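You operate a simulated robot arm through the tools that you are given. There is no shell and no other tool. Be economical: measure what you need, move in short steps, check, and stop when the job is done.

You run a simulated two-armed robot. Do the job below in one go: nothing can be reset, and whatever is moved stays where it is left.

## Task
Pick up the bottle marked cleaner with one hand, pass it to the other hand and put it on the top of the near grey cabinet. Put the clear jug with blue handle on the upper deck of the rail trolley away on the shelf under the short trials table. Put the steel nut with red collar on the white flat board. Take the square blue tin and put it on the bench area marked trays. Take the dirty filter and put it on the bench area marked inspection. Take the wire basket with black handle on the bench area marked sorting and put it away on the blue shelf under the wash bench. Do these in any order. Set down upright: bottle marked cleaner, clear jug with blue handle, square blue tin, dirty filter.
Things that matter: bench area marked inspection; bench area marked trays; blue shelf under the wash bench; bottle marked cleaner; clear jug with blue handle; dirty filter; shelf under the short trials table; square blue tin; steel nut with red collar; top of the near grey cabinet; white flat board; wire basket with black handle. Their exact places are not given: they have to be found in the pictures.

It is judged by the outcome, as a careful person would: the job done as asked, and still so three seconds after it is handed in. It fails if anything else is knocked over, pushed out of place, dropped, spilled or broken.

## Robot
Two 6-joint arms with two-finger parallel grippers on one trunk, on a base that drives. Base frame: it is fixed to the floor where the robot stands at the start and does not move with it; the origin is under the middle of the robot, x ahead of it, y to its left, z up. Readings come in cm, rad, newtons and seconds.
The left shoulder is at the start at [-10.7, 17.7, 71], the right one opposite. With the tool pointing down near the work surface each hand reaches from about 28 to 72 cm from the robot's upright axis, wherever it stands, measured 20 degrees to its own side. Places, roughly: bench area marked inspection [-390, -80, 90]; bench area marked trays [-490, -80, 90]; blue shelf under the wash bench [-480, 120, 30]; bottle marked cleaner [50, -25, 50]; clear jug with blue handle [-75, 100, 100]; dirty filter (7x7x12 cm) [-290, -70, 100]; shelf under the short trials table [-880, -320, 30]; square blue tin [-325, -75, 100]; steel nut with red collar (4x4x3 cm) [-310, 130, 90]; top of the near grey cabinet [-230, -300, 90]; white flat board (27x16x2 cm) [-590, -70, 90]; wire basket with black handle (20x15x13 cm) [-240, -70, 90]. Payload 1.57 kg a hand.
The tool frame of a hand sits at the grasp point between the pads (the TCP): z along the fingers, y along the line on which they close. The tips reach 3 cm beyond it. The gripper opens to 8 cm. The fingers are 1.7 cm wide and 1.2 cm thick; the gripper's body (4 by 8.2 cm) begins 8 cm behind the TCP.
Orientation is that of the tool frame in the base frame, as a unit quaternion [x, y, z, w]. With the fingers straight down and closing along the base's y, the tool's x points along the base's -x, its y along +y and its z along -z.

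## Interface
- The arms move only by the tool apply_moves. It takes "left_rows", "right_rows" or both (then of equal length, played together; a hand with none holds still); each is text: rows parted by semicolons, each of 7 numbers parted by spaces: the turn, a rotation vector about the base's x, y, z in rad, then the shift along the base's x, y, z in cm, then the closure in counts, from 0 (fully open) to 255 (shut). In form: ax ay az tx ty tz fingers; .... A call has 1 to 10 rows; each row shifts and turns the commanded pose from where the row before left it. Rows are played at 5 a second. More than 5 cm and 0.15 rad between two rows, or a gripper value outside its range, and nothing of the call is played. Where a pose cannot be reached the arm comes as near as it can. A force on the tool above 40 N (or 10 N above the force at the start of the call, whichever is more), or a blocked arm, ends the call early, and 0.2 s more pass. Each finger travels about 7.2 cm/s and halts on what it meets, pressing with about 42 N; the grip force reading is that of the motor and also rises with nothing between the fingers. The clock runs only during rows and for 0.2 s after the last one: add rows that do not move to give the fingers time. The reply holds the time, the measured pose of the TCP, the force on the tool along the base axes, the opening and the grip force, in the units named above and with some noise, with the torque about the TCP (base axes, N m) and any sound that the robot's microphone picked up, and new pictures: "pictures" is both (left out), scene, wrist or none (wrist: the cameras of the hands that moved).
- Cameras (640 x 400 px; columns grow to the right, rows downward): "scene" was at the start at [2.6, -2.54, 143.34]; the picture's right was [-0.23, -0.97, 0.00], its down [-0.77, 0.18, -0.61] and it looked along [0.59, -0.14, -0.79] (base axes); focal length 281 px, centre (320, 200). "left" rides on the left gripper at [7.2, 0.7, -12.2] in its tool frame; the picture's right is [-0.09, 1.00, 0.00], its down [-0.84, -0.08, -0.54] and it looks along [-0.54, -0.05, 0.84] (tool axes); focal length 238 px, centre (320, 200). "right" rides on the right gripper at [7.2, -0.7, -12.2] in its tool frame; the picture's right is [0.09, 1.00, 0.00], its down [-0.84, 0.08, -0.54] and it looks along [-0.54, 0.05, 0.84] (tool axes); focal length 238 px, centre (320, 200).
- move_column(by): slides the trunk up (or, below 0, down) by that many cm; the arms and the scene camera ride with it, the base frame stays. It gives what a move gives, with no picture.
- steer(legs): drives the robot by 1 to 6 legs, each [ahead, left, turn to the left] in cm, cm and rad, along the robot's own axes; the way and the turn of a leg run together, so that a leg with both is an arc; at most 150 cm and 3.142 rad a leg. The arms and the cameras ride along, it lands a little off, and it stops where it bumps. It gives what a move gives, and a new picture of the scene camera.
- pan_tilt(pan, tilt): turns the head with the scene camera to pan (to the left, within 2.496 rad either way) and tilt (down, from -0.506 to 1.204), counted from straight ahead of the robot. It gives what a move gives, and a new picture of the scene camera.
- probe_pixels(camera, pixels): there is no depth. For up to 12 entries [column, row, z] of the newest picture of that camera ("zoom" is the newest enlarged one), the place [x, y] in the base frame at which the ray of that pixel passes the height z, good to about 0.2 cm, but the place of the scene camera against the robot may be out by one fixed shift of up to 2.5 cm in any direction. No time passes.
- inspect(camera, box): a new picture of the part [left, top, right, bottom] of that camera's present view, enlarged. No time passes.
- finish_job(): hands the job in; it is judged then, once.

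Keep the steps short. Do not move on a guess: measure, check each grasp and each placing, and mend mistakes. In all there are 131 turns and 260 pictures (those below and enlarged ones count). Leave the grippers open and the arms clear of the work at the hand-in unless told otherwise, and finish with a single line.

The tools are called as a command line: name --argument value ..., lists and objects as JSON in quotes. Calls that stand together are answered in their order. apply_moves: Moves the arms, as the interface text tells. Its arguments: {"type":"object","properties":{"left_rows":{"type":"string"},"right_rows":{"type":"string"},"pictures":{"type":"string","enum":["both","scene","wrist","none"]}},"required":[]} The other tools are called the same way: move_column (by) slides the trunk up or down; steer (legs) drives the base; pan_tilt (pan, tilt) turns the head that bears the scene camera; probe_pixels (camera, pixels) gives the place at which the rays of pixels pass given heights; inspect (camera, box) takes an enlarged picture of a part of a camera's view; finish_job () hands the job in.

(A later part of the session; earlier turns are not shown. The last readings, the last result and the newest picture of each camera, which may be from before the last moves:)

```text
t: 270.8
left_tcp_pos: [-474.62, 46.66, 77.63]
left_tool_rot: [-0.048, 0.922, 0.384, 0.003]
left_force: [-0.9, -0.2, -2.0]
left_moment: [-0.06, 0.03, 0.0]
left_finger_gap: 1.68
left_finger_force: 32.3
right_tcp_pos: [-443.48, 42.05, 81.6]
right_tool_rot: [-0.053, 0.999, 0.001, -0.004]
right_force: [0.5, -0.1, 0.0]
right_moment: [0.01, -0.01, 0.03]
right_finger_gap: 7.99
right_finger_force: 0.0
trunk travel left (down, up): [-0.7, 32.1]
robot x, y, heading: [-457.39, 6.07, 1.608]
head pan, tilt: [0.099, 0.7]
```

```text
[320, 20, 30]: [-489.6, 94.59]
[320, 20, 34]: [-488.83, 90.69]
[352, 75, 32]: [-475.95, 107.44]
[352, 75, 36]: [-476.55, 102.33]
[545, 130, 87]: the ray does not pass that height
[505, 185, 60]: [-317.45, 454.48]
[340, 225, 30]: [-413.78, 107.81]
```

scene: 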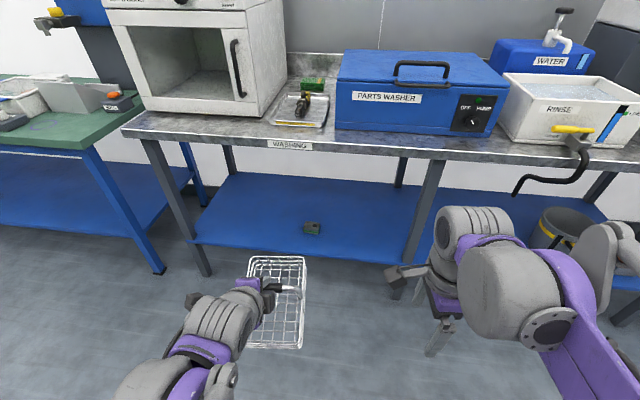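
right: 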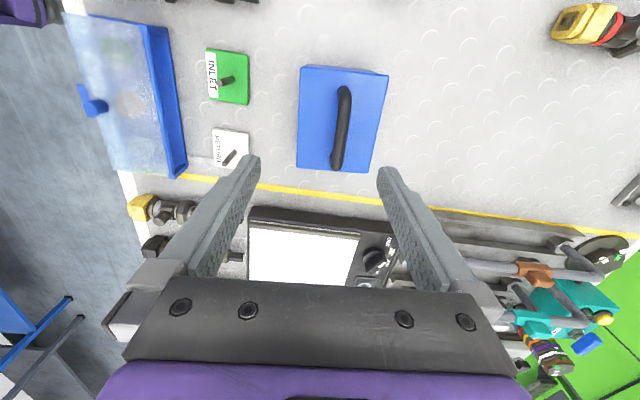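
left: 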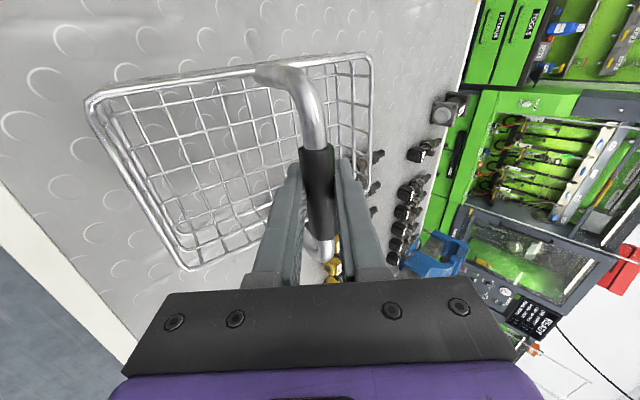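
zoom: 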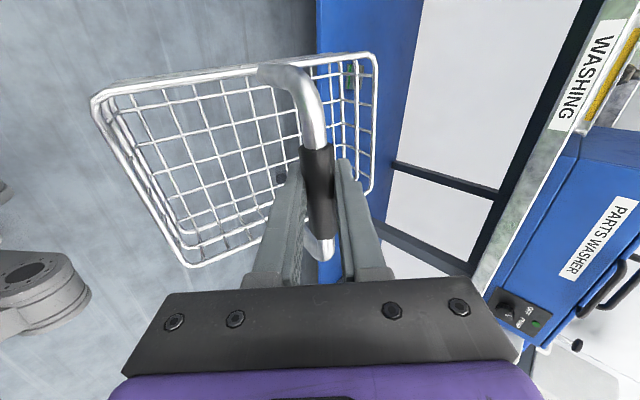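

The shelf is free apart from a sponge near (-479,108). Its front edge is y≈93, z≈30. I'll place the basket around (-498,107). I strafe left 23 cm, then lower the basket.

steer --legs '[[0, 23, -0.035]]'

apply_moves --left_rows "0 0 0 0 1 -4 255;0 0 0 0 1 -4 255;0 0 0 0 1 -4 255;0 0 0 0 1 -4 255;0 0 0 0 1 -4 255;0 0 0 0 1 -4 255;0 0 0 0 0 -2 255;0 0 0 0 0 0 255"

```text
t: 273.4
left_tcp_pos: [-496.27, 46.73, 77.53]
left_tool_rot: [-0.034, 0.922, 0.385, 0.01]
left_force: [0.3, -0.5, -2.6]
left_moment: [-0.06, 0.01, -0.01]
left_finger_gap: 1.66
left_finger_force: 31.5
right_tcp_pos: [-465.52, 41.05, 81.56]
right_tool_rot: [-0.036, 0.999, 0.0, -0.006]
right_force: [-0.4, 0.7, -0.8]
right_moment: [-0.01, 0.0, -0.01]
right_finger_gap: 8.0
right_finger_force: 0.1
trunk travel left (down, up): [-0.7, 32.1]
robot x, y, heading: [-480.48, 5.9, 1.578]
head pan, tilt: [0.099, 0.7]
```

scene: 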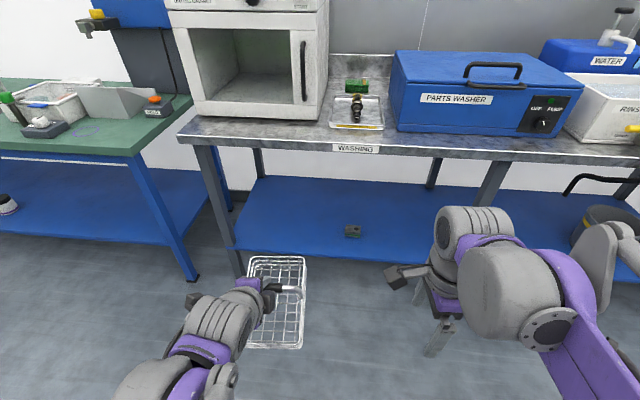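

```text
t: 275.2
left_tcp_pos: [-496.24, 52.73, 51.49]
left_tool_rot: [-0.033, 0.922, 0.385, 0.01]
left_force: [-0.1, 0.3, -3.0]
left_moment: [-0.07, -0.02, 0.0]
left_finger_gap: 1.68
left_finger_force: 31.9
right_tcp_pos: [-465.46, 41.17, 81.53]
right_tool_rot: [-0.037, 0.999, 0.0, -0.004]
right_force: [-0.2, 0.1, 0.4]
right_moment: [0.01, 0.01, -0.03]
right_finger_gap: 8.0
right_finger_force: 0.0
trunk travel left (down, up): [-0.7, 32.1]
robot x, y, heading: [-480.81, 5.59, 1.573]
head pan, tilt: [0.099, 0.7]
```

scene: 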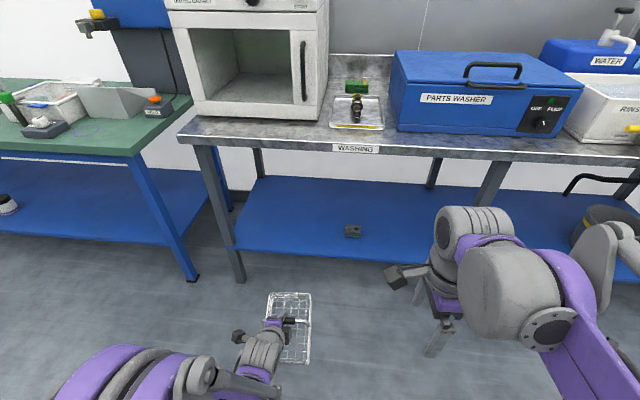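
left: 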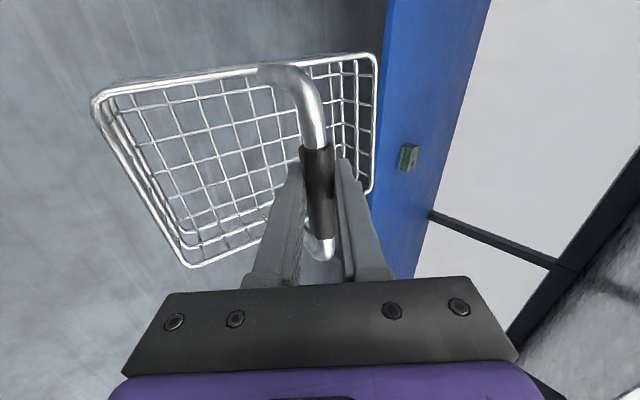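

I check whether the basket hangs level by comparing the near and far rim lengths at several heights.

probe_pixels --camera "left" --pixels '[[92, 98, 47], [188, 266, 47], [92, 98, 44], [188, 266, 44], [92, 98, 41], [188, 266, 41], [375, 57, 41], [370, 195, 41], [375, 57, 45], [370, 195, 45], [375, 57, 48], [370, 195, 48]]'

inspect --camera "scene" --box '[220, 270, 340, 380]'

```text
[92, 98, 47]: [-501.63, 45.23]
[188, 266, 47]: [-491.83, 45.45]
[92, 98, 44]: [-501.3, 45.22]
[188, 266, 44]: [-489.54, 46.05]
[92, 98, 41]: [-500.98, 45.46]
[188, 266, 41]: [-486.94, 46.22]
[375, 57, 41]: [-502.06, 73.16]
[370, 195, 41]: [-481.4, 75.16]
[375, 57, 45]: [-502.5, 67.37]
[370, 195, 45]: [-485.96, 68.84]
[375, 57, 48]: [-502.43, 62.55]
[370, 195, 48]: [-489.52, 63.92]
```

```text
3.64 times, centred on (280, 325) of scene
```

zoom: 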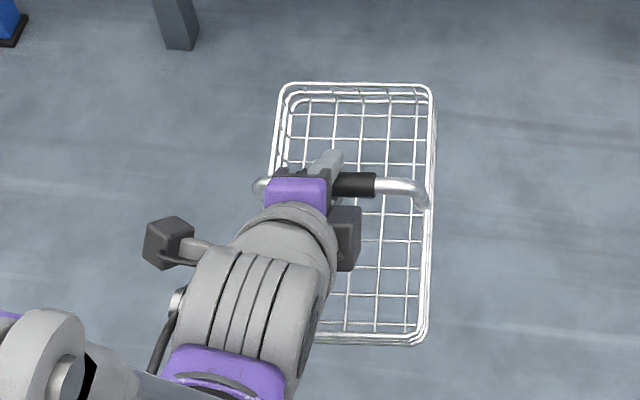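

The basket hangs about 17° tilted, near side low. I pitch the hand a further 0.3 rad to level it, then check.

apply_moves --left_rows "-0.1 0 0 0 0 0 255;-0.1 0 0 0 0 0 255;-0.1 0 0 0 0 0 255;0 0 0 0 0 0 255" --pictures "wrist"

probe_pixels --camera "left" --pixels '[[92, 98, 47], [188, 266, 47], [92, 98, 44], [188, 266, 44], [92, 98, 41], [188, 266, 41], [375, 57, 41], [370, 195, 41], [375, 57, 44], [370, 195, 44], [375, 57, 47], [370, 195, 47]]'

```text
t: 276.2
left_tcp_pos: [-496.21, 52.83, 51.54]
left_tool_rot: [-0.034, 0.97, 0.242, 0.005]
left_force: [-0.2, 0.6, -2.1]
left_moment: [-0.02, 0.05, 0.0]
left_finger_gap: 1.68
left_finger_force: 31.4
right_tcp_pos: [-465.54, 41.12, 81.67]
right_tool_rot: [-0.037, 0.999, 0.0, -0.004]
right_force: [0.0, -0.1, 0.8]
right_moment: [0.01, 0.0, 0.04]
right_finger_gap: 8.01
right_finger_force: 0.1
trunk travel left (down, up): [-0.7, 32.1]
robot x, y, heading: [-480.51, 5.9, 1.572]
head pan, tilt: [0.099, 0.7]
```

left: 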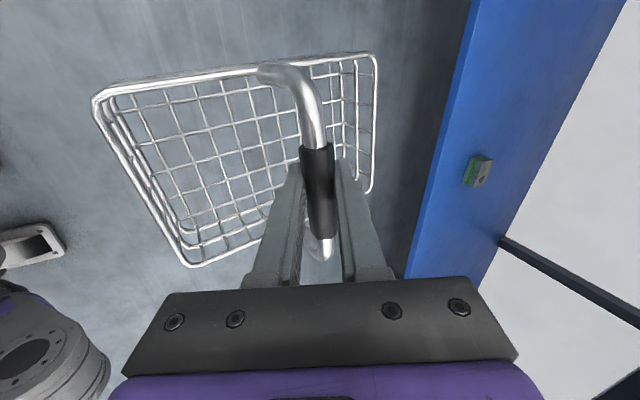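

```text
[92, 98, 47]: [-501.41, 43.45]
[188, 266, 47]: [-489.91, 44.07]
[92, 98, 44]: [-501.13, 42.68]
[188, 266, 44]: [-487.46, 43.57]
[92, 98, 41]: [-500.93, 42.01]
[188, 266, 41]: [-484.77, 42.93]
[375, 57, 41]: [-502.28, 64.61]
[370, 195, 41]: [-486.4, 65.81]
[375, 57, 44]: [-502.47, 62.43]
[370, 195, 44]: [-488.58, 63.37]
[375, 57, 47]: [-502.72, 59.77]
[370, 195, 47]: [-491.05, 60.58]
```

Now level. I drive 34 cm ahead, which brings the basket's front over the shelf edge with 9 cm clearance beneath.

steer --legs '[[34, 0, 0]]'

apply_moves --left_rows "0 0 0 0 3 -1.5 255;0 0 0 0 3.5 -1.5 255;0 0 0 0 3.5 -1 255;0 0 0 0 0 0 255"

```text
t: 278.4
left_tcp_pos: [-496.32, 86.5, 51.55]
left_tool_rot: [-0.034, 0.969, 0.243, 0.005]
left_force: [-0.4, 0.4, -2.2]
left_moment: [0.02, 0.03, 0.01]
left_finger_gap: 1.7
left_finger_force: 32.3
right_tcp_pos: [-465.56, 74.89, 81.63]
right_tool_rot: [-0.037, 0.999, 0.0, -0.004]
right_force: [0.4, 0.5, 0.3]
right_moment: [0.01, 0.02, 0.01]
right_finger_gap: 7.99
right_finger_force: 0.1
trunk travel left (down, up): [-0.7, 32.1]
robot x, y, heading: [-480.72, 39.51, 1.577]
head pan, tilt: [0.099, 0.7]
```

scene: 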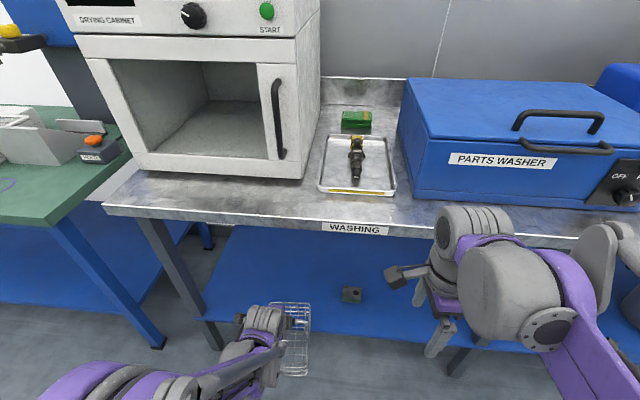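

```text
t: 279.4
left_tcp_pos: [-496.56, 96.44, 47.29]
left_tool_rot: [-0.034, 0.969, 0.244, 0.005]
left_force: [0.1, -0.3, -2.7]
left_moment: [-0.01, 0.02, 0.0]
left_finger_gap: 1.71
left_finger_force: 32.1
right_tcp_pos: [-465.51, 75.0, 81.55]
right_tool_rot: [-0.037, 0.999, 0.0, -0.004]
right_force: [-0.6, -0.1, 0.1]
right_moment: [0.02, 0.03, 0.0]
right_finger_gap: 8.02
right_finger_force: 0.1
trunk travel left (down, up): [-0.7, 32.1]
robot x, y, heading: [-480.59, 40.0, 1.575]
head pan, tilt: [0.099, 0.7]
```

scene: 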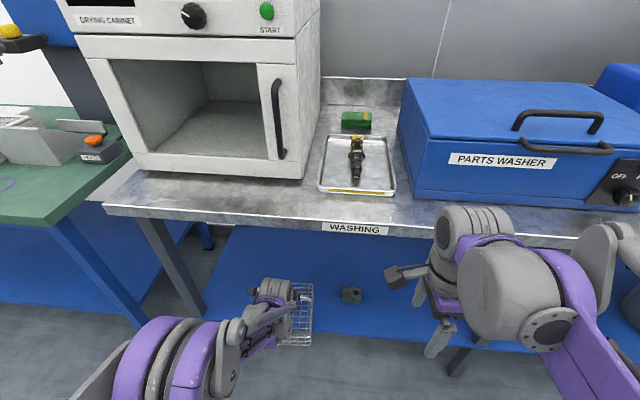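
left: 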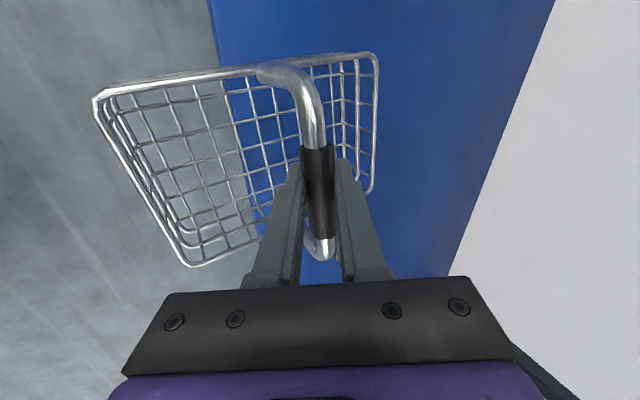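

apply_moves --left_rows "0 0 0 0 3 0 255;0 0 0 0 3 0 255;0 0 0 0 3 -0.5 255;0 0 0 0 3 -0.5 255;0 0 0 0 0.5 -0.5 255;0 0 0 0 0 0 255"

inspect --camera "scene" --box '[180, 240, 400, 380]'

```text
t: 280.8
left_tcp_pos: [-496.3, 109.22, 45.83]
left_tool_rot: [-0.034, 0.969, 0.244, 0.005]
left_force: [0.0, 0.3, -1.9]
left_moment: [-0.04, 0.0, -0.01]
left_finger_gap: 1.68
left_finger_force: 31.7
right_tcp_pos: [-465.47, 74.78, 81.64]
right_tool_rot: [-0.037, 0.999, 0.0, -0.005]
right_force: [0.8, 0.8, 0.1]
right_moment: [0.01, -0.03, 0.01]
right_finger_gap: 8.0
right_finger_force: 0.1
trunk travel left (down, up): [-0.7, 32.1]
robot x, y, heading: [-480.47, 39.63, 1.569]
head pan, tilt: [0.099, 0.7]
```

scene: 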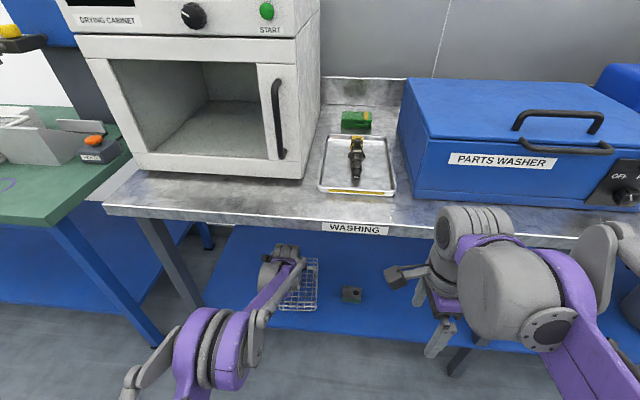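
left: 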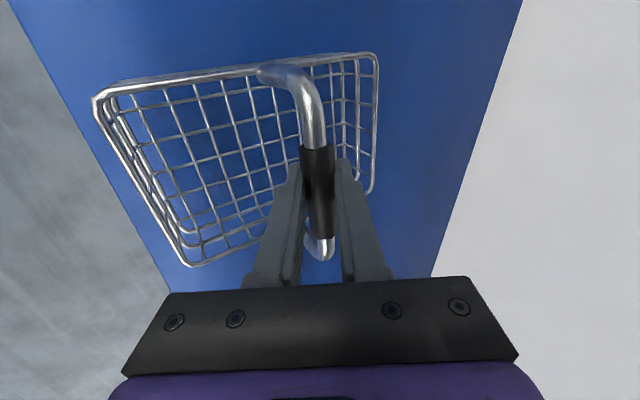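

```text
2.86 times, centred on (290, 310) of scene
```

zoom: 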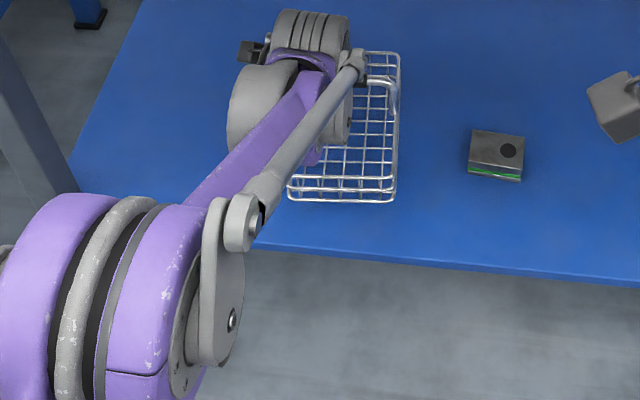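

The basket is fully above the shelf. I lower it in steps until contact.

apply_moves --left_rows "0 0 0 0 0 -0.8 255;0 0 0 0 0 -0.8 255;0 0 0 0 0 -0.5 255;0 0 0 0 0 -0.4 255;0 0 0 0 0 -0.3 255;0 0 0 0 0 -0.3 255;0 0 0 0 0 0 255" --pictures "none"

```text
t: 282.4
left_tcp_pos: [-496.38, 109.23, 42.98]
left_tool_rot: [-0.035, 0.969, 0.243, 0.005]
left_force: [0.9, 0.0, -1.9]
left_moment: [-0.02, 0.01, -0.01]
left_finger_gap: 1.66
left_finger_force: 32.0
right_tcp_pos: [-465.49, 74.9, 81.79]
right_tool_rot: [-0.037, 0.999, 0.0, -0.005]
right_force: [-0.3, 0.1, -0.6]
right_moment: [0.02, -0.01, -0.02]
right_finger_gap: 7.97
right_finger_force: 0.1
trunk travel left (down, up): [-0.7, 32.1]
robot x, y, heading: [-480.34, 39.95, 1.574]
head pan, tilt: [0.099, 0.7]
```

apply_moves --left_rows "0 0 0 0 0 -0.4 255;0 0 0 0 0 -0.3 255;0 0 0 0 0 -0.3 255;0 0 0 0 0 -0.3 255;0 0 0 0 0 0 255" --pictures "wrist"

```text
t: 283.7
left_tcp_pos: [-496.1, 109.25, 42.12]
left_tool_rot: [-0.033, 0.969, 0.246, 0.005]
left_force: [0.0, -5.4, 18.5]
left_moment: [0.12, 0.38, -0.05]
left_finger_gap: 1.71
left_finger_force: 32.0
right_tcp_pos: [-465.39, 74.68, 81.53]
right_tool_rot: [-0.036, 0.999, 0.002, -0.005]
right_force: [-0.5, -0.4, 0.7]
right_moment: [0.02, -0.01, -0.02]
right_finger_gap: 8.0
right_finger_force: 0.1
trunk travel left (down, up): [-0.7, 32.1]
robot x, y, heading: [-480.38, 39.61, 1.564]
head pan, tilt: [0.099, 0.7]
stopped in row 5 (left hand): the force on the tool passed its limit at 41 N (the readings are from after the stop); the commanded pose is now the measured one
```

left: 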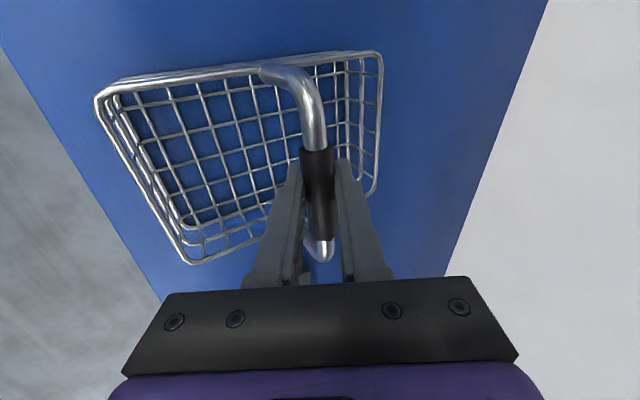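

Landed. I open and withdraw along the fingers, then back out from under the bench.

apply_moves --left_rows "0 0 0 0 0 0.1 255;0 0 0 0 0 0 180;0 0 0 0 0 0 90;0 0 0 0 0 0 0;0 0 0 0 0 0 0;0 0 0 0 -1.4 2.6 0;0 0 0 0 -1.9 3.5 0;0 0 0 0 -2.5 3 0;0 0 0 0 -4.5 1 0;0 0 0 0 -4.5 0 0"

inspect --camera "scene" --box '[180, 240, 400, 380]'

```text
t: 285.9
left_tcp_pos: [-496.31, 94.37, 52.35]
left_tool_rot: [-0.033, 0.969, 0.246, 0.006]
left_force: [0.2, 0.6, 0.0]
left_moment: [0.01, 0.03, -0.02]
left_finger_gap: 8.01
left_finger_force: 0.1
right_tcp_pos: [-465.42, 74.81, 81.58]
right_tool_rot: [-0.037, 0.999, 0.0, -0.004]
right_force: [-0.6, -0.2, 0.4]
right_moment: [0.02, 0.01, 0.01]
right_finger_gap: 8.03
right_finger_force: 0.1
trunk travel left (down, up): [-0.7, 32.1]
robot x, y, heading: [-480.65, 39.9, 1.575]
head pan, tilt: [0.099, 0.7]
```

scene: 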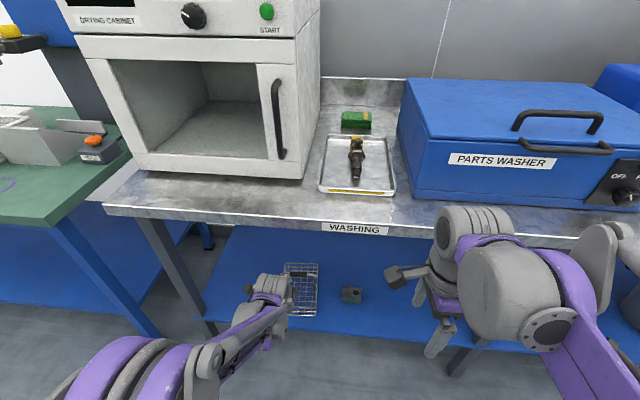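
left: 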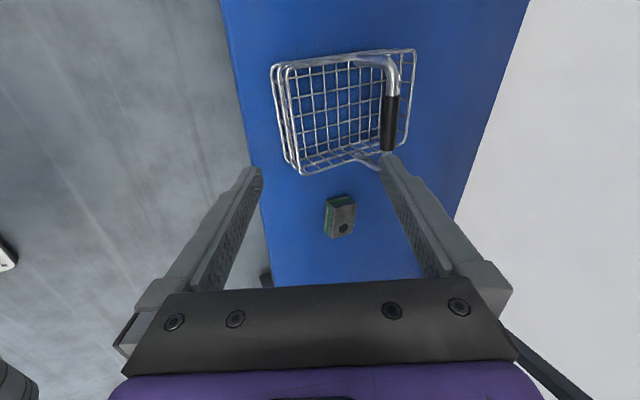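

```text
2.86 times, centred on (290, 310) of scene
```

zoom: 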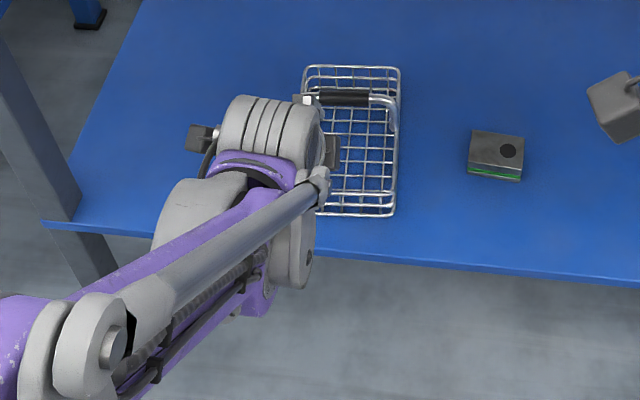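

The basket sits on the shelf with its handle free. I back out, drive along to the nut, raise the trunk and look.

steer --legs '[[-36, 0, 0], [0, -140, 0]]'

move_column --by 32

pan_tilt --pan -0.25 --tilt 0.7

```text
t: 300.1
left_tcp_pos: [-359.92, 59.16, 52.33]
left_tool_rot: [-0.047, 0.968, 0.246, 0.003]
left_force: [-0.2, -0.4, 1.2]
left_moment: [0.04, 0.0, 0.02]
left_finger_gap: 8.0
left_finger_force: 0.1
right_tcp_pos: [-328.65, 40.34, 81.67]
right_tool_rot: [-0.049, 0.999, 0.0, -0.005]
right_force: [0.9, -0.7, -0.4]
right_moment: [0.01, 0.01, 0.02]
right_finger_gap: 7.98
right_finger_force: 0.1
trunk travel left (down, up): [-0.7, 32.1]
robot x, y, heading: [-342.87, 4.73, 1.599]
head pan, tilt: [0.099, 0.7]
```

scene: 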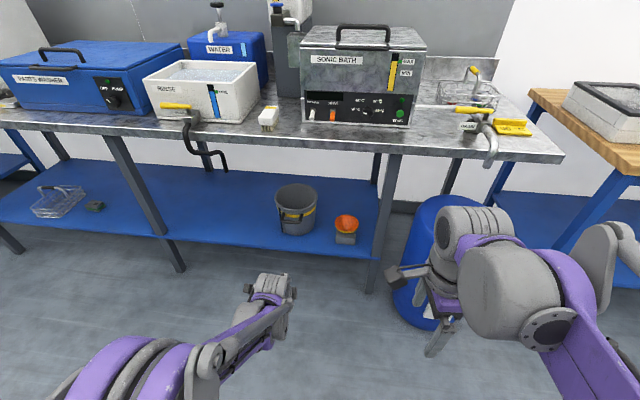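

```text
t: 303.3
left_tcp_pos: [-359.85, 59.12, 84.25]
left_tool_rot: [-0.047, 0.968, 0.246, 0.002]
left_force: [0.1, 0.0, 0.3]
left_moment: [-0.01, 0.0, -0.04]
left_finger_gap: 7.98
left_finger_force: 0.0
right_tcp_pos: [-328.56, 40.28, 113.61]
right_tool_rot: [-0.049, 0.999, 0.0, -0.004]
right_force: [0.3, -0.1, -0.4]
right_moment: [0.0, 0.02, 0.0]
right_finger_gap: 8.01
right_finger_force: 0.1
trunk travel left (down, up): [-32.7, 0.1]
robot x, y, heading: [-342.82, 4.74, 1.6]
head pan, tilt: [0.099, 0.7]
```

```text
t: 304.1
left_tcp_pos: [-359.84, 59.22, 84.23]
left_tool_rot: [-0.047, 0.968, 0.246, 0.003]
left_force: [-0.2, -0.3, 0.1]
left_moment: [-0.01, 0.02, -0.01]
left_finger_gap: 7.98
left_finger_force: 0.0
right_tcp_pos: [-328.69, 40.33, 113.69]
right_tool_rot: [-0.049, 0.999, 0.0, -0.004]
right_force: [-0.3, -0.7, -0.8]
right_moment: [0.01, -0.02, 0.0]
right_finger_gap: 8.01
right_finger_force: 0.1
trunk travel left (down, up): [-32.7, 0.1]
robot x, y, heading: [-342.69, 4.79, 1.603]
head pan, tilt: [-0.25, 0.7]
```

scene: 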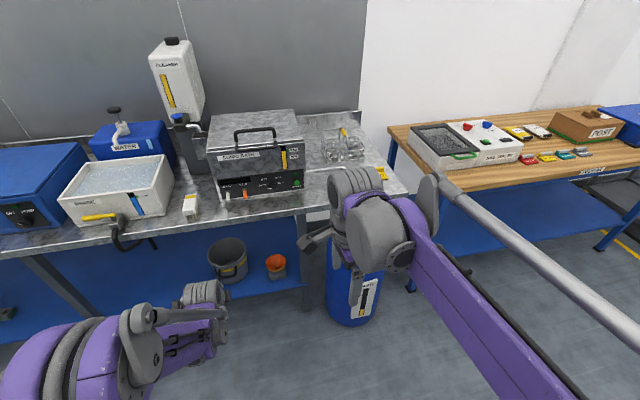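

probe_pixels --camera "scene" --pixels '[[350, 325, 0], [327, 312, 0], [377, 312, 0], [345, 150, 92], [322, 157, 90], [365, 152, 90], [345, 128, 103], [335, 208, 90], [220, 213, 90], [304, 190, 90], [381, 172, 92], [408, 193, 90]]'

inspect --camera "scene" --box '[290, 105, 420, 220]'

```text
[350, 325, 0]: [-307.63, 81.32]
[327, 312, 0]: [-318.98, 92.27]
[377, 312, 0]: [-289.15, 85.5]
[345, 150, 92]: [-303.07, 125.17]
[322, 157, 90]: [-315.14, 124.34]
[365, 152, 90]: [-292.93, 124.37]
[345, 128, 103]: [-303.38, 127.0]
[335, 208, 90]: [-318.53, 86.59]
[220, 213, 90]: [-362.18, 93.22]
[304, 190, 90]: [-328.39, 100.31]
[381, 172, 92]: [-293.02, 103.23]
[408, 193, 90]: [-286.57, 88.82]
```

```text
3.48 times, centred on (355, 162) of scene
```

zoom: 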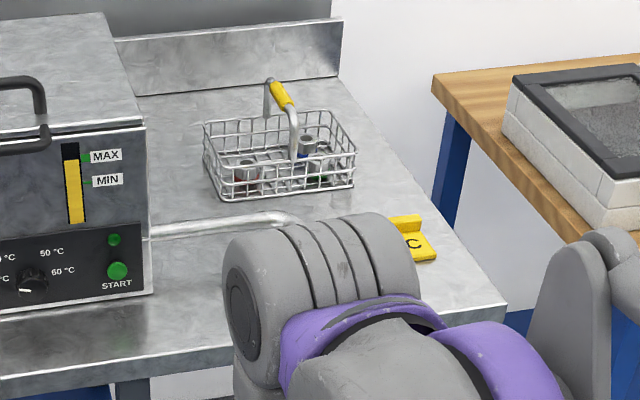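

The nut (red collar) is at about (-310.5,123) in the yellow-handled basket, and the barrel's front is y≈80. I raise and tuck the left hand level, then go to (-328,52).

apply_moves --left_rows "0.1 0 0 0 -2.5 4 0;0.1 0 0 0 -2.5 4 0;0.1 0 0 0 -2.5 4 0;0.1 0 0 0 -2.5 4 0;0.1 0 0 0 -2.5 4 0;0 0 0 0 -2.5 4 0;0 0 0 0 -3 2 0;0 0 0 0 -3 0 0" --pictures "none"

steer --legs '[[0, -13, -0.03], [46, 0, 0]]'

inspect --camera "right" --box '[0, 0, 640, 400]'

```text
t: 305.9
left_tcp_pos: [-359.57, 37.72, 110.26]
left_tool_rot: [-0.045, 0.877, 0.478, 0.014]
left_force: [-0.2, 0.5, -0.7]
left_moment: [0.04, -0.01, -0.01]
left_finger_gap: 8.01
left_finger_force: 0.0
right_tcp_pos: [-328.64, 40.31, 113.59]
right_tool_rot: [-0.049, 0.999, 0.0, -0.005]
right_force: [0.6, 0.6, -0.4]
right_moment: [0.0, 0.05, -0.01]
right_finger_gap: 8.01
right_finger_force: 0.0
trunk travel left (down, up): [-32.7, 0.1]
robot x, y, heading: [-342.72, 4.51, 1.602]
head pan, tilt: [-0.25, 0.7]
```

```text
t: 310.0
left_tcp_pos: [-345.98, 83.55, 110.26]
left_tool_rot: [-0.035, 0.878, 0.477, 0.019]
left_force: [0.1, 0.3, 0.2]
left_moment: [-0.02, 0.02, -0.02]
left_finger_gap: 7.98
left_finger_force: 0.0
right_tcp_pos: [-314.95, 85.37, 113.63]
right_tool_rot: [-0.037, 0.999, 0.0, -0.004]
right_force: [0.5, -0.4, -0.2]
right_moment: [-0.01, -0.02, 0.0]
right_finger_gap: 7.98
right_finger_force: 0.0
trunk travel left (down, up): [-32.7, 0.1]
robot x, y, heading: [-329.72, 50.38, 1.574]
head pan, tilt: [-0.25, 0.7]
```

scene: 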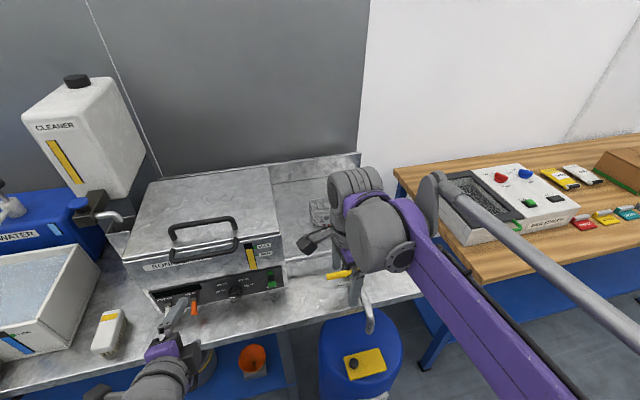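

```text
1.00 times, centred on (320, 200) of right (not enlarged: the box is as wide or as high as the picture)
```

zoom: 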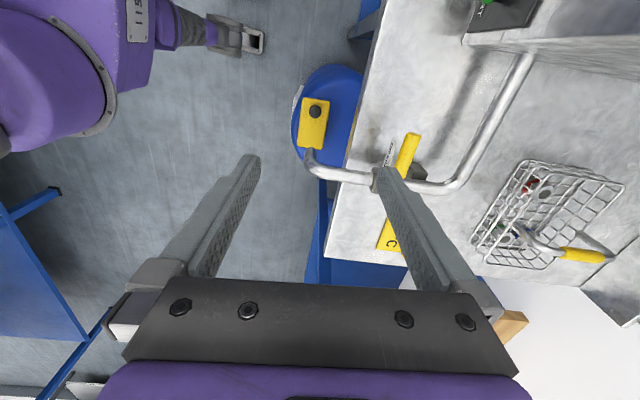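

probe_pixels --camera "zoom" --pixels '[[530, 187, 93], [512, 230, 93], [473, 245, 90], [525, 162, 97], [622, 187, 97], [545, 268, 90], [580, 255, 105], [520, 235, 105], [400, 180, 96]]'

inspect --camera "right" --box '[460, 140, 640, 280]'

```text
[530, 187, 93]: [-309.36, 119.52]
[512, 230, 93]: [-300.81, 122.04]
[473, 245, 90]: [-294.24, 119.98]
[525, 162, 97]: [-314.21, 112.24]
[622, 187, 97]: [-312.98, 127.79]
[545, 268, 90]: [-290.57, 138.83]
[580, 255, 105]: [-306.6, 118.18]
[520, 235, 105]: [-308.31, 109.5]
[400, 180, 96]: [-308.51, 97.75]
```

```text
2.86 times, centred on (550, 210) of right
```

zoom: 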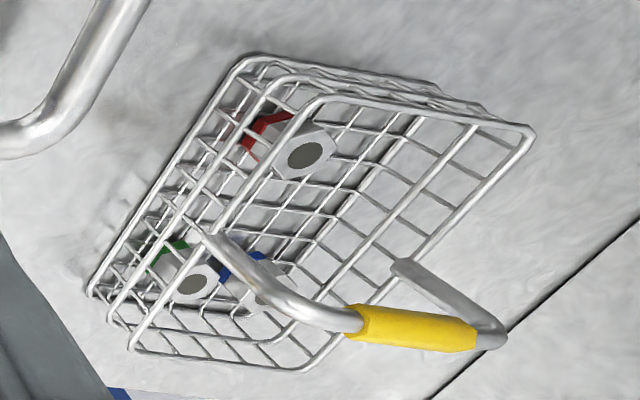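

I move the right hand out over the nut for a look from above.

apply_moves --right_rows "0 0 0 0.7 4.2 0 0;0 0 0 0.7 4.2 0 0;0 0 0 0.7 4.2 0 0;0 0 0 0.7 4.2 0 0;0 0 0 0.7 4.2 -1 0;0 0 0 0.7 4.2 -1 0;0 0 0 0.7 4 -1.5 0;0 0 0 0.6 3.8 -2 0;0 0 0 0 0 0 0" --pictures "wrist"

inspect --camera "right" --box '[220, 60, 420, 185]'

```text
t: 312.0
left_tcp_pos: [-345.87, 83.54, 110.24]
left_tool_rot: [-0.033, 0.878, 0.478, 0.019]
left_force: [-0.4, 0.1, -0.4]
left_moment: [0.0, 0.01, 0.0]
left_finger_gap: 7.96
left_finger_force: 0.1
right_tcp_pos: [-309.39, 118.11, 108.5]
right_tool_rot: [-0.037, 0.999, 0.001, -0.004]
right_force: [0.0, -0.5, 0.2]
right_moment: [-0.01, -0.04, 0.03]
right_finger_gap: 8.0
right_finger_force: 0.0
trunk travel left (down, up): [-32.7, 0.1]
robot x, y, heading: [-329.79, 50.33, 1.577]
head pan, tilt: [-0.25, 0.7]
```

right: 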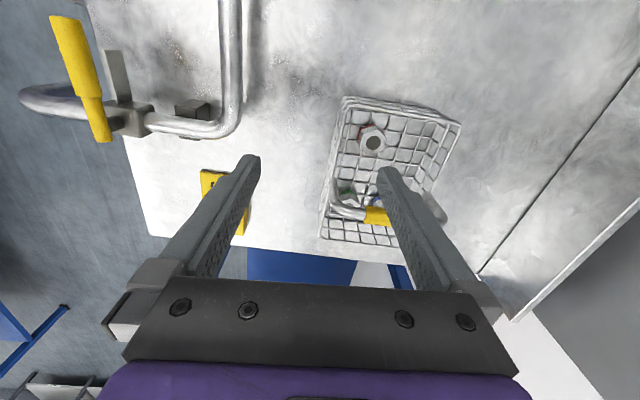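

```text
3.20 times, centred on (320, 122) of right
```

zoom: 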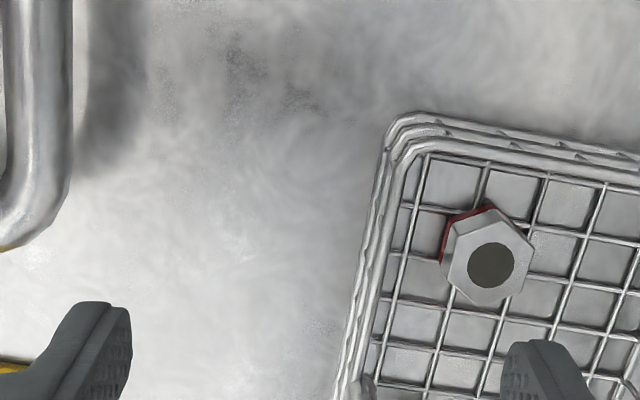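

probe_pixels --camera "right" --pixels '[[373.4, 141.4, 93.5], [373.4, 141.4, 92.5], [359, 146, 93], [388, 142, 93], [345, 108, 97], [322, 230, 97], [330, 150, 90.5], [375, 213, 105], [375, 213, 102]]'

```text
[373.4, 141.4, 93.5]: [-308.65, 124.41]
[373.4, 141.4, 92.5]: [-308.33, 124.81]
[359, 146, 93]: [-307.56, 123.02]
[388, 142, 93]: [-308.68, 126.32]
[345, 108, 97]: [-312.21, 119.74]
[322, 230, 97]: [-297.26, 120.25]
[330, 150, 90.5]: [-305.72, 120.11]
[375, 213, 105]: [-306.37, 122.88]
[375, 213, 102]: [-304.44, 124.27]
```

The nut's top is at (-308.5,124.6,93.5). Its flats sit about 0.18 rad off my closing axis, and the handle stays 4 cm clear. I drive 4 cm nearer, set a 5 cm opening, rotate and go down to z≈99.

steer --legs '[[4, 0, 0]]'

apply_moves --right_rows "0 0 -0.09 0.5 1 -1 95;0 0 -0.09 0.4 1.2 -1 95;0 0 0 0 0.2 -3 95;0 0 0 0 0 -3 95;0 0 0 0 0 -1.5 95;0 0 0 0 0 0 95" --pictures "wrist"

```text
t: 312.9
left_tcp_pos: [-345.82, 87.2, 110.33]
left_tool_rot: [-0.033, 0.878, 0.477, 0.02]
left_force: [-0.1, -0.7, 0.1]
left_moment: [0.02, -0.03, 0.0]
left_finger_gap: 8.02
left_finger_force: 0.1
right_tcp_pos: [-309.4, 121.86, 108.53]
right_tool_rot: [-0.037, 0.999, 0.0, -0.004]
right_force: [0.1, -0.3, 0.0]
right_moment: [-0.01, -0.01, -0.01]
right_finger_gap: 8.01
right_finger_force: 0.0
trunk travel left (down, up): [-32.7, 0.1]
robot x, y, heading: [-329.82, 54.01, 1.576]
head pan, tilt: [-0.25, 0.7]
```

scene: 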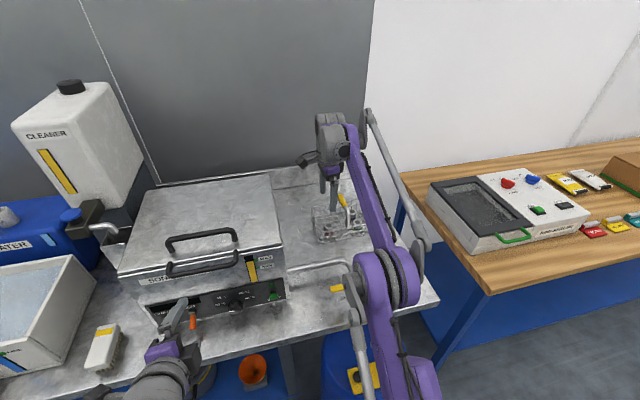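

```text
t: 314.3
left_tcp_pos: [-345.81, 87.72, 110.3]
left_tool_rot: [-0.033, 0.878, 0.477, 0.019]
left_force: [-0.6, 0.1, -0.2]
left_moment: [0.0, 0.0, 0.02]
left_finger_gap: 8.01
left_finger_force: 0.2
right_tcp_pos: [-308.58, 123.78, 98.7]
right_tool_rot: [0.053, 0.999, 0.0, -0.004]
right_force: [0.9, -0.4, 0.0]
right_moment: [0.04, 0.01, 0.01]
right_finger_gap: 5.01
right_finger_force: 0.2
right hand out of reach, approached as far as the arm can: row 2
trunk travel left (down, up): [-32.7, 0.1]
robot x, y, heading: [-330.04, 54.42, 1.573]
head pan, tilt: [-0.25, 0.7]
```

right: 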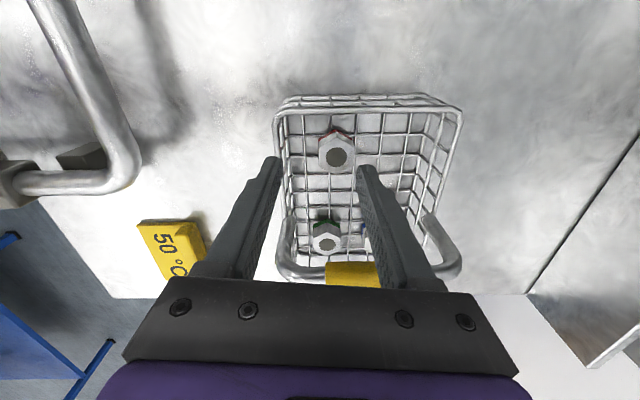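

probe_pixels --camera "right" --pixels '[[337, 156, 93.5], [318, 160, 93], [354, 158, 93], [285, 150, 95], [285, 150, 91], [350, 268, 101]]'

```text
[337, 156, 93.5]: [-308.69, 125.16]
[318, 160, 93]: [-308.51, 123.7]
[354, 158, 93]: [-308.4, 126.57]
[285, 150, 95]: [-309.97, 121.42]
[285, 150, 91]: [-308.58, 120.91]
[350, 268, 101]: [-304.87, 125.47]
```

The nut centre is at y=125.15. I narrow the opening to 4.2 cm, shift +1.35 cm, go down to z 94 and close.

apply_moves --right_rows "0 0 0 -0.05 0.7 0 121;0 0 0 0 0.65 0 121;0 0 0 0 0 -2 121;0 0 0 0 0 -1.5 121;0 0 0 0 0 -1.2 121;0 0 0 0 0 0 121" --pictures "wrist"

```text
t: 315.7
left_tcp_pos: [-345.91, 87.68, 110.29]
left_tool_rot: [-0.034, 0.878, 0.477, 0.02]
left_force: [0.3, -0.2, 0.9]
left_moment: [0.01, -0.01, 0.01]
left_finger_gap: 8.0
left_finger_force: 0.0
right_tcp_pos: [-308.71, 125.35, 93.91]
right_tool_rot: [0.053, 0.999, 0.0, -0.004]
right_force: [-0.7, 0.4, 0.0]
right_moment: [-0.01, -0.01, 0.02]
right_finger_gap: 4.18
right_finger_force: 0.0
trunk travel left (down, up): [-32.7, 0.1]
robot x, y, heading: [-330.01, 54.3, 1.576]
head pan, tilt: [-0.25, 0.7]
```

right: 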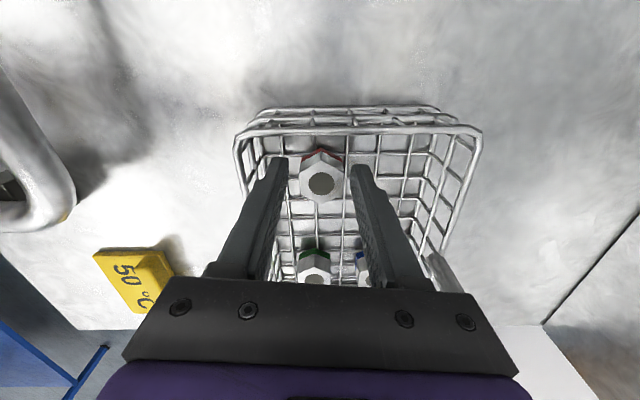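

apply_moves --right_rows "0 0 0 0 0 0 150;0 0 0 0 0 0 190;0 0 0 0 0 0 220;0 0 0 0 0 0 220;0 0 0 0 0 2 220;0 0 0 0 0 4 220;0 0 0 0 0 4 220;0 0 0 0 0 0 220" --pictures "wrist"

```text
t: 317.5
left_tcp_pos: [-345.82, 87.75, 110.28]
left_tool_rot: [-0.034, 0.878, 0.477, 0.019]
left_force: [-0.1, 0.4, 0.7]
left_moment: [-0.02, 0.0, -0.04]
left_finger_gap: 8.0
left_finger_force: 0.0
right_tcp_pos: [-308.64, 124.2, 103.7]
right_tool_rot: [0.053, 0.999, 0.0, -0.004]
right_force: [0.3, -0.1, 0.2]
right_moment: [-0.04, 0.02, -0.01]
right_finger_gap: 3.17
right_finger_force: 40.2
right hand out of reach, approached as far as the arm can: row 7
trunk travel left (down, up): [-32.7, 0.1]
robot x, y, heading: [-329.77, 54.35, 1.577]
head pan, tilt: [-0.25, 0.7]
```

right: 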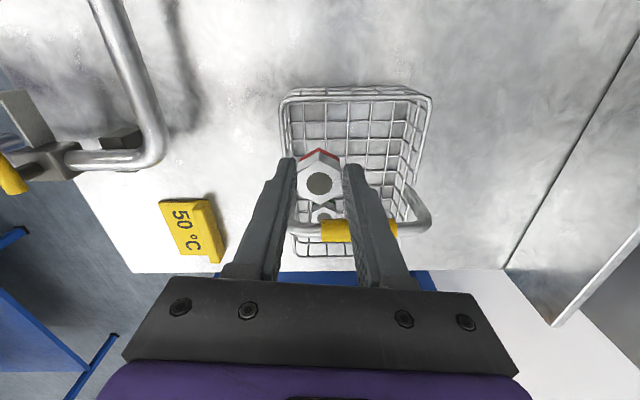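

The nut is held (3.17 cm). I draw it back high over the bench, back off, turn round and drive to the white board.

apply_moves --right_rows "0 0 0 0 -2 2 220;0 0 0 0 -3 3 220;0 0 0 0 -3.5 3 220;0 0 0 0 -4 2 220;0 0 0 0 -4.5 0 220;0 0 0 -0.5 -4.5 0 220;0 0 0 -0.5 -4.5 0 220;0 0 0 -0.5 -4.5 0 220;0 0 0 -0.5 -4 0 220" --pictures "none"

steer --legs '[[-42, 0, 0], [0, 0, 3.14], [0, -122, 0], [0, -122, 0]]'

pan_tilt --pan -0.2 --tilt 0.75

```text
t: 319.5
left_tcp_pos: [-345.8, 87.53, 110.3]
left_tool_rot: [-0.034, 0.878, 0.477, 0.02]
left_force: [-0.2, 0.5, -0.4]
left_moment: [-0.01, -0.01, 0.03]
left_finger_gap: 8.0
left_finger_force: 0.1
right_tcp_pos: [-310.83, 89.67, 113.5]
right_tool_rot: [0.054, 0.999, 0.001, -0.003]
right_force: [-0.2, 0.2, -0.8]
right_moment: [0.02, -0.01, -0.01]
right_finger_gap: 3.13
right_finger_force: 40.0
trunk travel left (down, up): [-32.7, 0.1]
robot x, y, heading: [-330.13, 54.51, 1.574]
head pan, tilt: [-0.25, 0.7]
```

```text
t: 350.6
left_tcp_pos: [-557.58, -23.55, 110.24]
left_tool_rot: [0.878, 0.037, -0.017, 0.476]
left_force: [1.0, -0.6, 0.3]
left_moment: [-0.01, 0.02, 0.01]
left_finger_gap: 7.99
left_finger_force: 0.1
right_tcp_pos: [-592.8, -26.11, 113.48]
right_tool_rot: [0.999, -0.049, 0.004, 0.001]
right_force: [0.3, -0.2, -1.2]
right_moment: [0.02, -0.03, -0.03]
right_finger_gap: 3.12
right_finger_force: 40.2
trunk travel left (down, up): [-32.7, 0.1]
robot x, y, heading: [-573.62, 9.57, -1.559]
head pan, tilt: [-0.25, 0.7]
```

scene: 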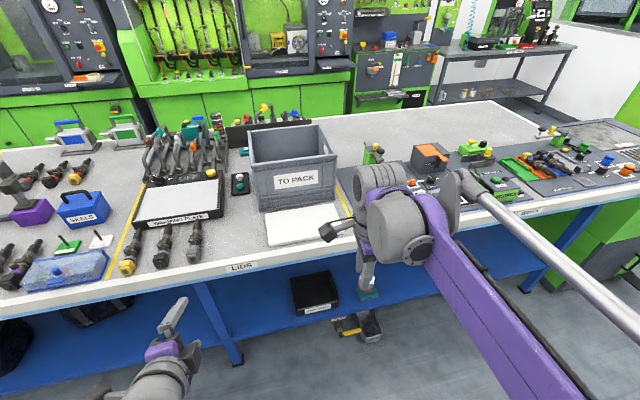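

```text
t: 351.2
left_tcp_pos: [-557.57, -23.56, 110.3]
left_tool_rot: [0.878, 0.036, -0.018, 0.476]
left_force: [0.0, -0.1, 0.6]
left_moment: [-0.01, -0.01, 0.0]
left_finger_gap: 8.0
left_finger_force: 0.1
right_tcp_pos: [-592.67, -26.07, 113.53]
right_tool_rot: [0.999, -0.049, 0.005, 0.0]
right_force: [0.3, 0.9, -0.6]
right_moment: [0.0, -0.01, 0.0]
right_finger_gap: 3.12
right_finger_force: 39.8
trunk travel left (down, up): [-32.7, 0.1]
robot x, y, heading: [-573.87, 9.59, -1.562]
head pan, tilt: [-0.201, 0.75]
```

scene: 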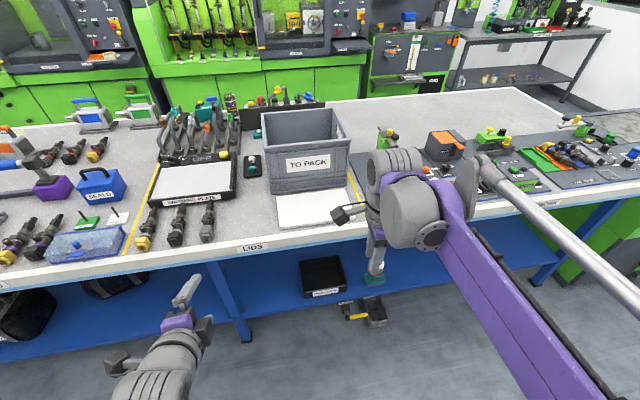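

probe_pixels --camera "scene" --pixels '[[277, 196, 92], [281, 228, 92], [352, 220, 92], [315, 210, 92], [330, 240, 90]]'

inspect --camera "right" --box '[0, 0, 640, 400]'

```text
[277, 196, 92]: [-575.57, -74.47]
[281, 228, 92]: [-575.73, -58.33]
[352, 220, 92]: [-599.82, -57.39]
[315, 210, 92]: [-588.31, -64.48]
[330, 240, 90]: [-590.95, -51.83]
```

```text
1.00 times, centred on (320, 200) of right (not enlarged: the box is as wide or as high as the picture)
```

zoom: 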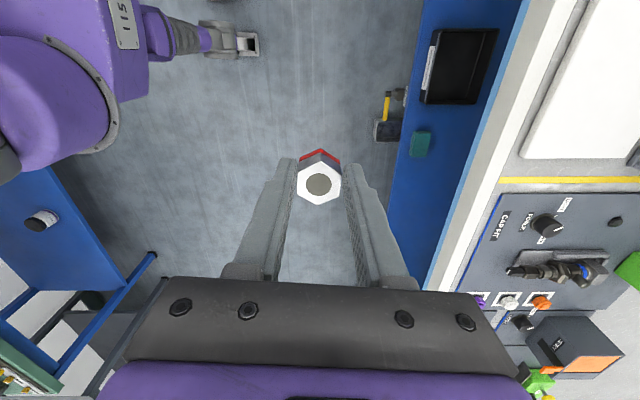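

The board spans about x -574..-601, y -57..-73. I drive 20 cm ahead and bring the nut over (-588,-63.5).

steer --legs '[[20, 0, -0.01]]'

apply_moves --right_rows "0 0 0 0.8 -3.5 0 220;0 0 0 0.8 -3.5 0 220;0 0 0 0.8 -3.5 -1 220;0 0 0 0.8 -3.5 -2 220;0 0 0 0.8 -2.5 -3 220;0 0 0 0.4 -1 -4 220;0 0 0 0 0 -3 220;0 0 0 0 0 0 220"

```text
t: 352.8
left_tcp_pos: [-557.84, -43.12, 110.28]
left_tool_rot: [0.878, 0.033, -0.02, 0.477]
left_force: [-0.2, -0.4, 0.4]
left_moment: [0.01, 0.02, 0.01]
left_finger_gap: 7.98
left_finger_force: 0.1
right_tcp_pos: [-593.14, -45.17, 113.49]
right_tool_rot: [0.999, -0.053, 0.004, 0.0]
right_force: [0.2, 0.3, -1.2]
right_moment: [0.0, 0.0, -0.02]
right_finger_gap: 3.11
right_finger_force: 40.3
trunk travel left (down, up): [-32.7, 0.1]
robot x, y, heading: [-573.68, -9.54, -1.567]
head pan, tilt: [-0.201, 0.75]
```

scene: 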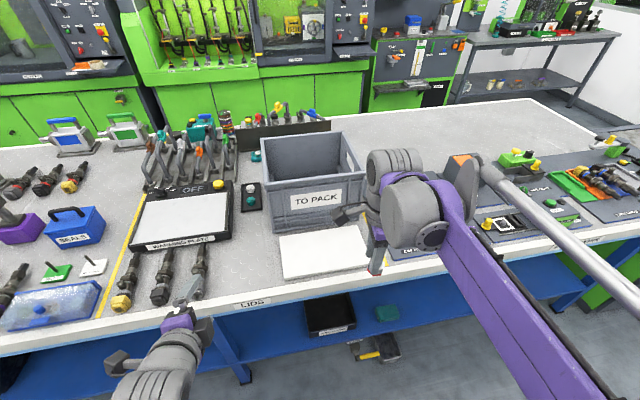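

```text
t: 354.6
left_tcp_pos: [-557.76, -43.14, 110.28]
left_tool_rot: [0.878, 0.033, -0.02, 0.477]
left_force: [-0.1, 0.8, -1.2]
left_moment: [-0.02, -0.06, 0.0]
left_finger_gap: 8.0
left_finger_force: 0.0
right_tcp_pos: [-588.58, -62.46, 100.62]
right_tool_rot: [0.998, -0.055, 0.004, 0.0]
right_force: [0.1, -0.1, -1.2]
right_moment: [-0.01, 0.01, -0.01]
right_finger_gap: 3.11
right_finger_force: 40.1
trunk travel left (down, up): [-32.7, 0.1]
robot x, y, heading: [-573.94, -9.22, -1.571]
head pan, tilt: [-0.201, 0.75]
```

scene: 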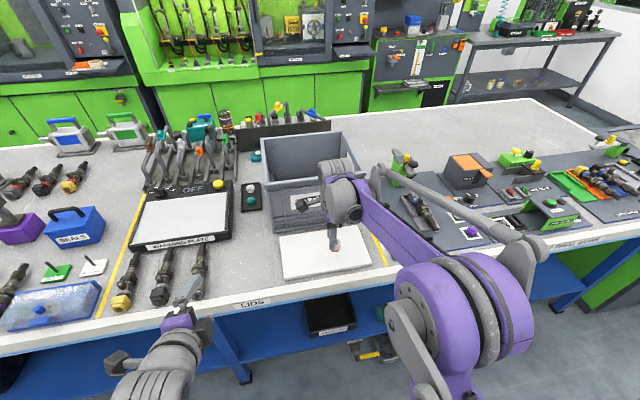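
right: 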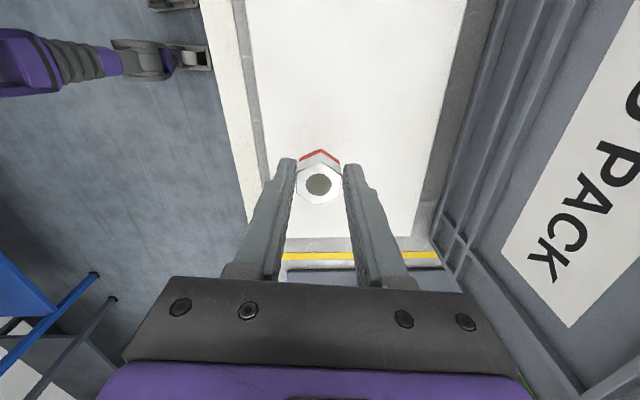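

The nut hovers over the board. I lower it in steps.

apply_moves --right_rows "0 0 0 0 -0.5 -2 220;0 0 0 0 -0.5 -1.4 220;0 0 0 0 0 -0.8 220;0 0 0 0 0 -0.4 220;0 0 0 0 0 -0.3 220;0 0 0 0 0 -0.2 220;0 0 0 0 0 0 220" --pictures "none"

```text
t: 356.2
left_tcp_pos: [-557.78, -43.02, 110.33]
left_tool_rot: [0.878, 0.032, -0.02, 0.477]
left_force: [0.3, -0.1, 0.8]
left_moment: [-0.01, -0.01, 0.02]
left_finger_gap: 7.97
left_finger_force: 0.0
right_tcp_pos: [-588.56, -63.52, 95.46]
right_tool_rot: [0.999, -0.054, 0.004, 0.0]
right_force: [1.9, 1.7, 10.1]
right_moment: [0.16, -0.03, -0.01]
right_finger_gap: 3.11
right_finger_force: 39.9
trunk travel left (down, up): [-32.7, 0.1]
robot x, y, heading: [-573.62, -9.46, -1.57]
head pan, tilt: [-0.201, 0.75]
```

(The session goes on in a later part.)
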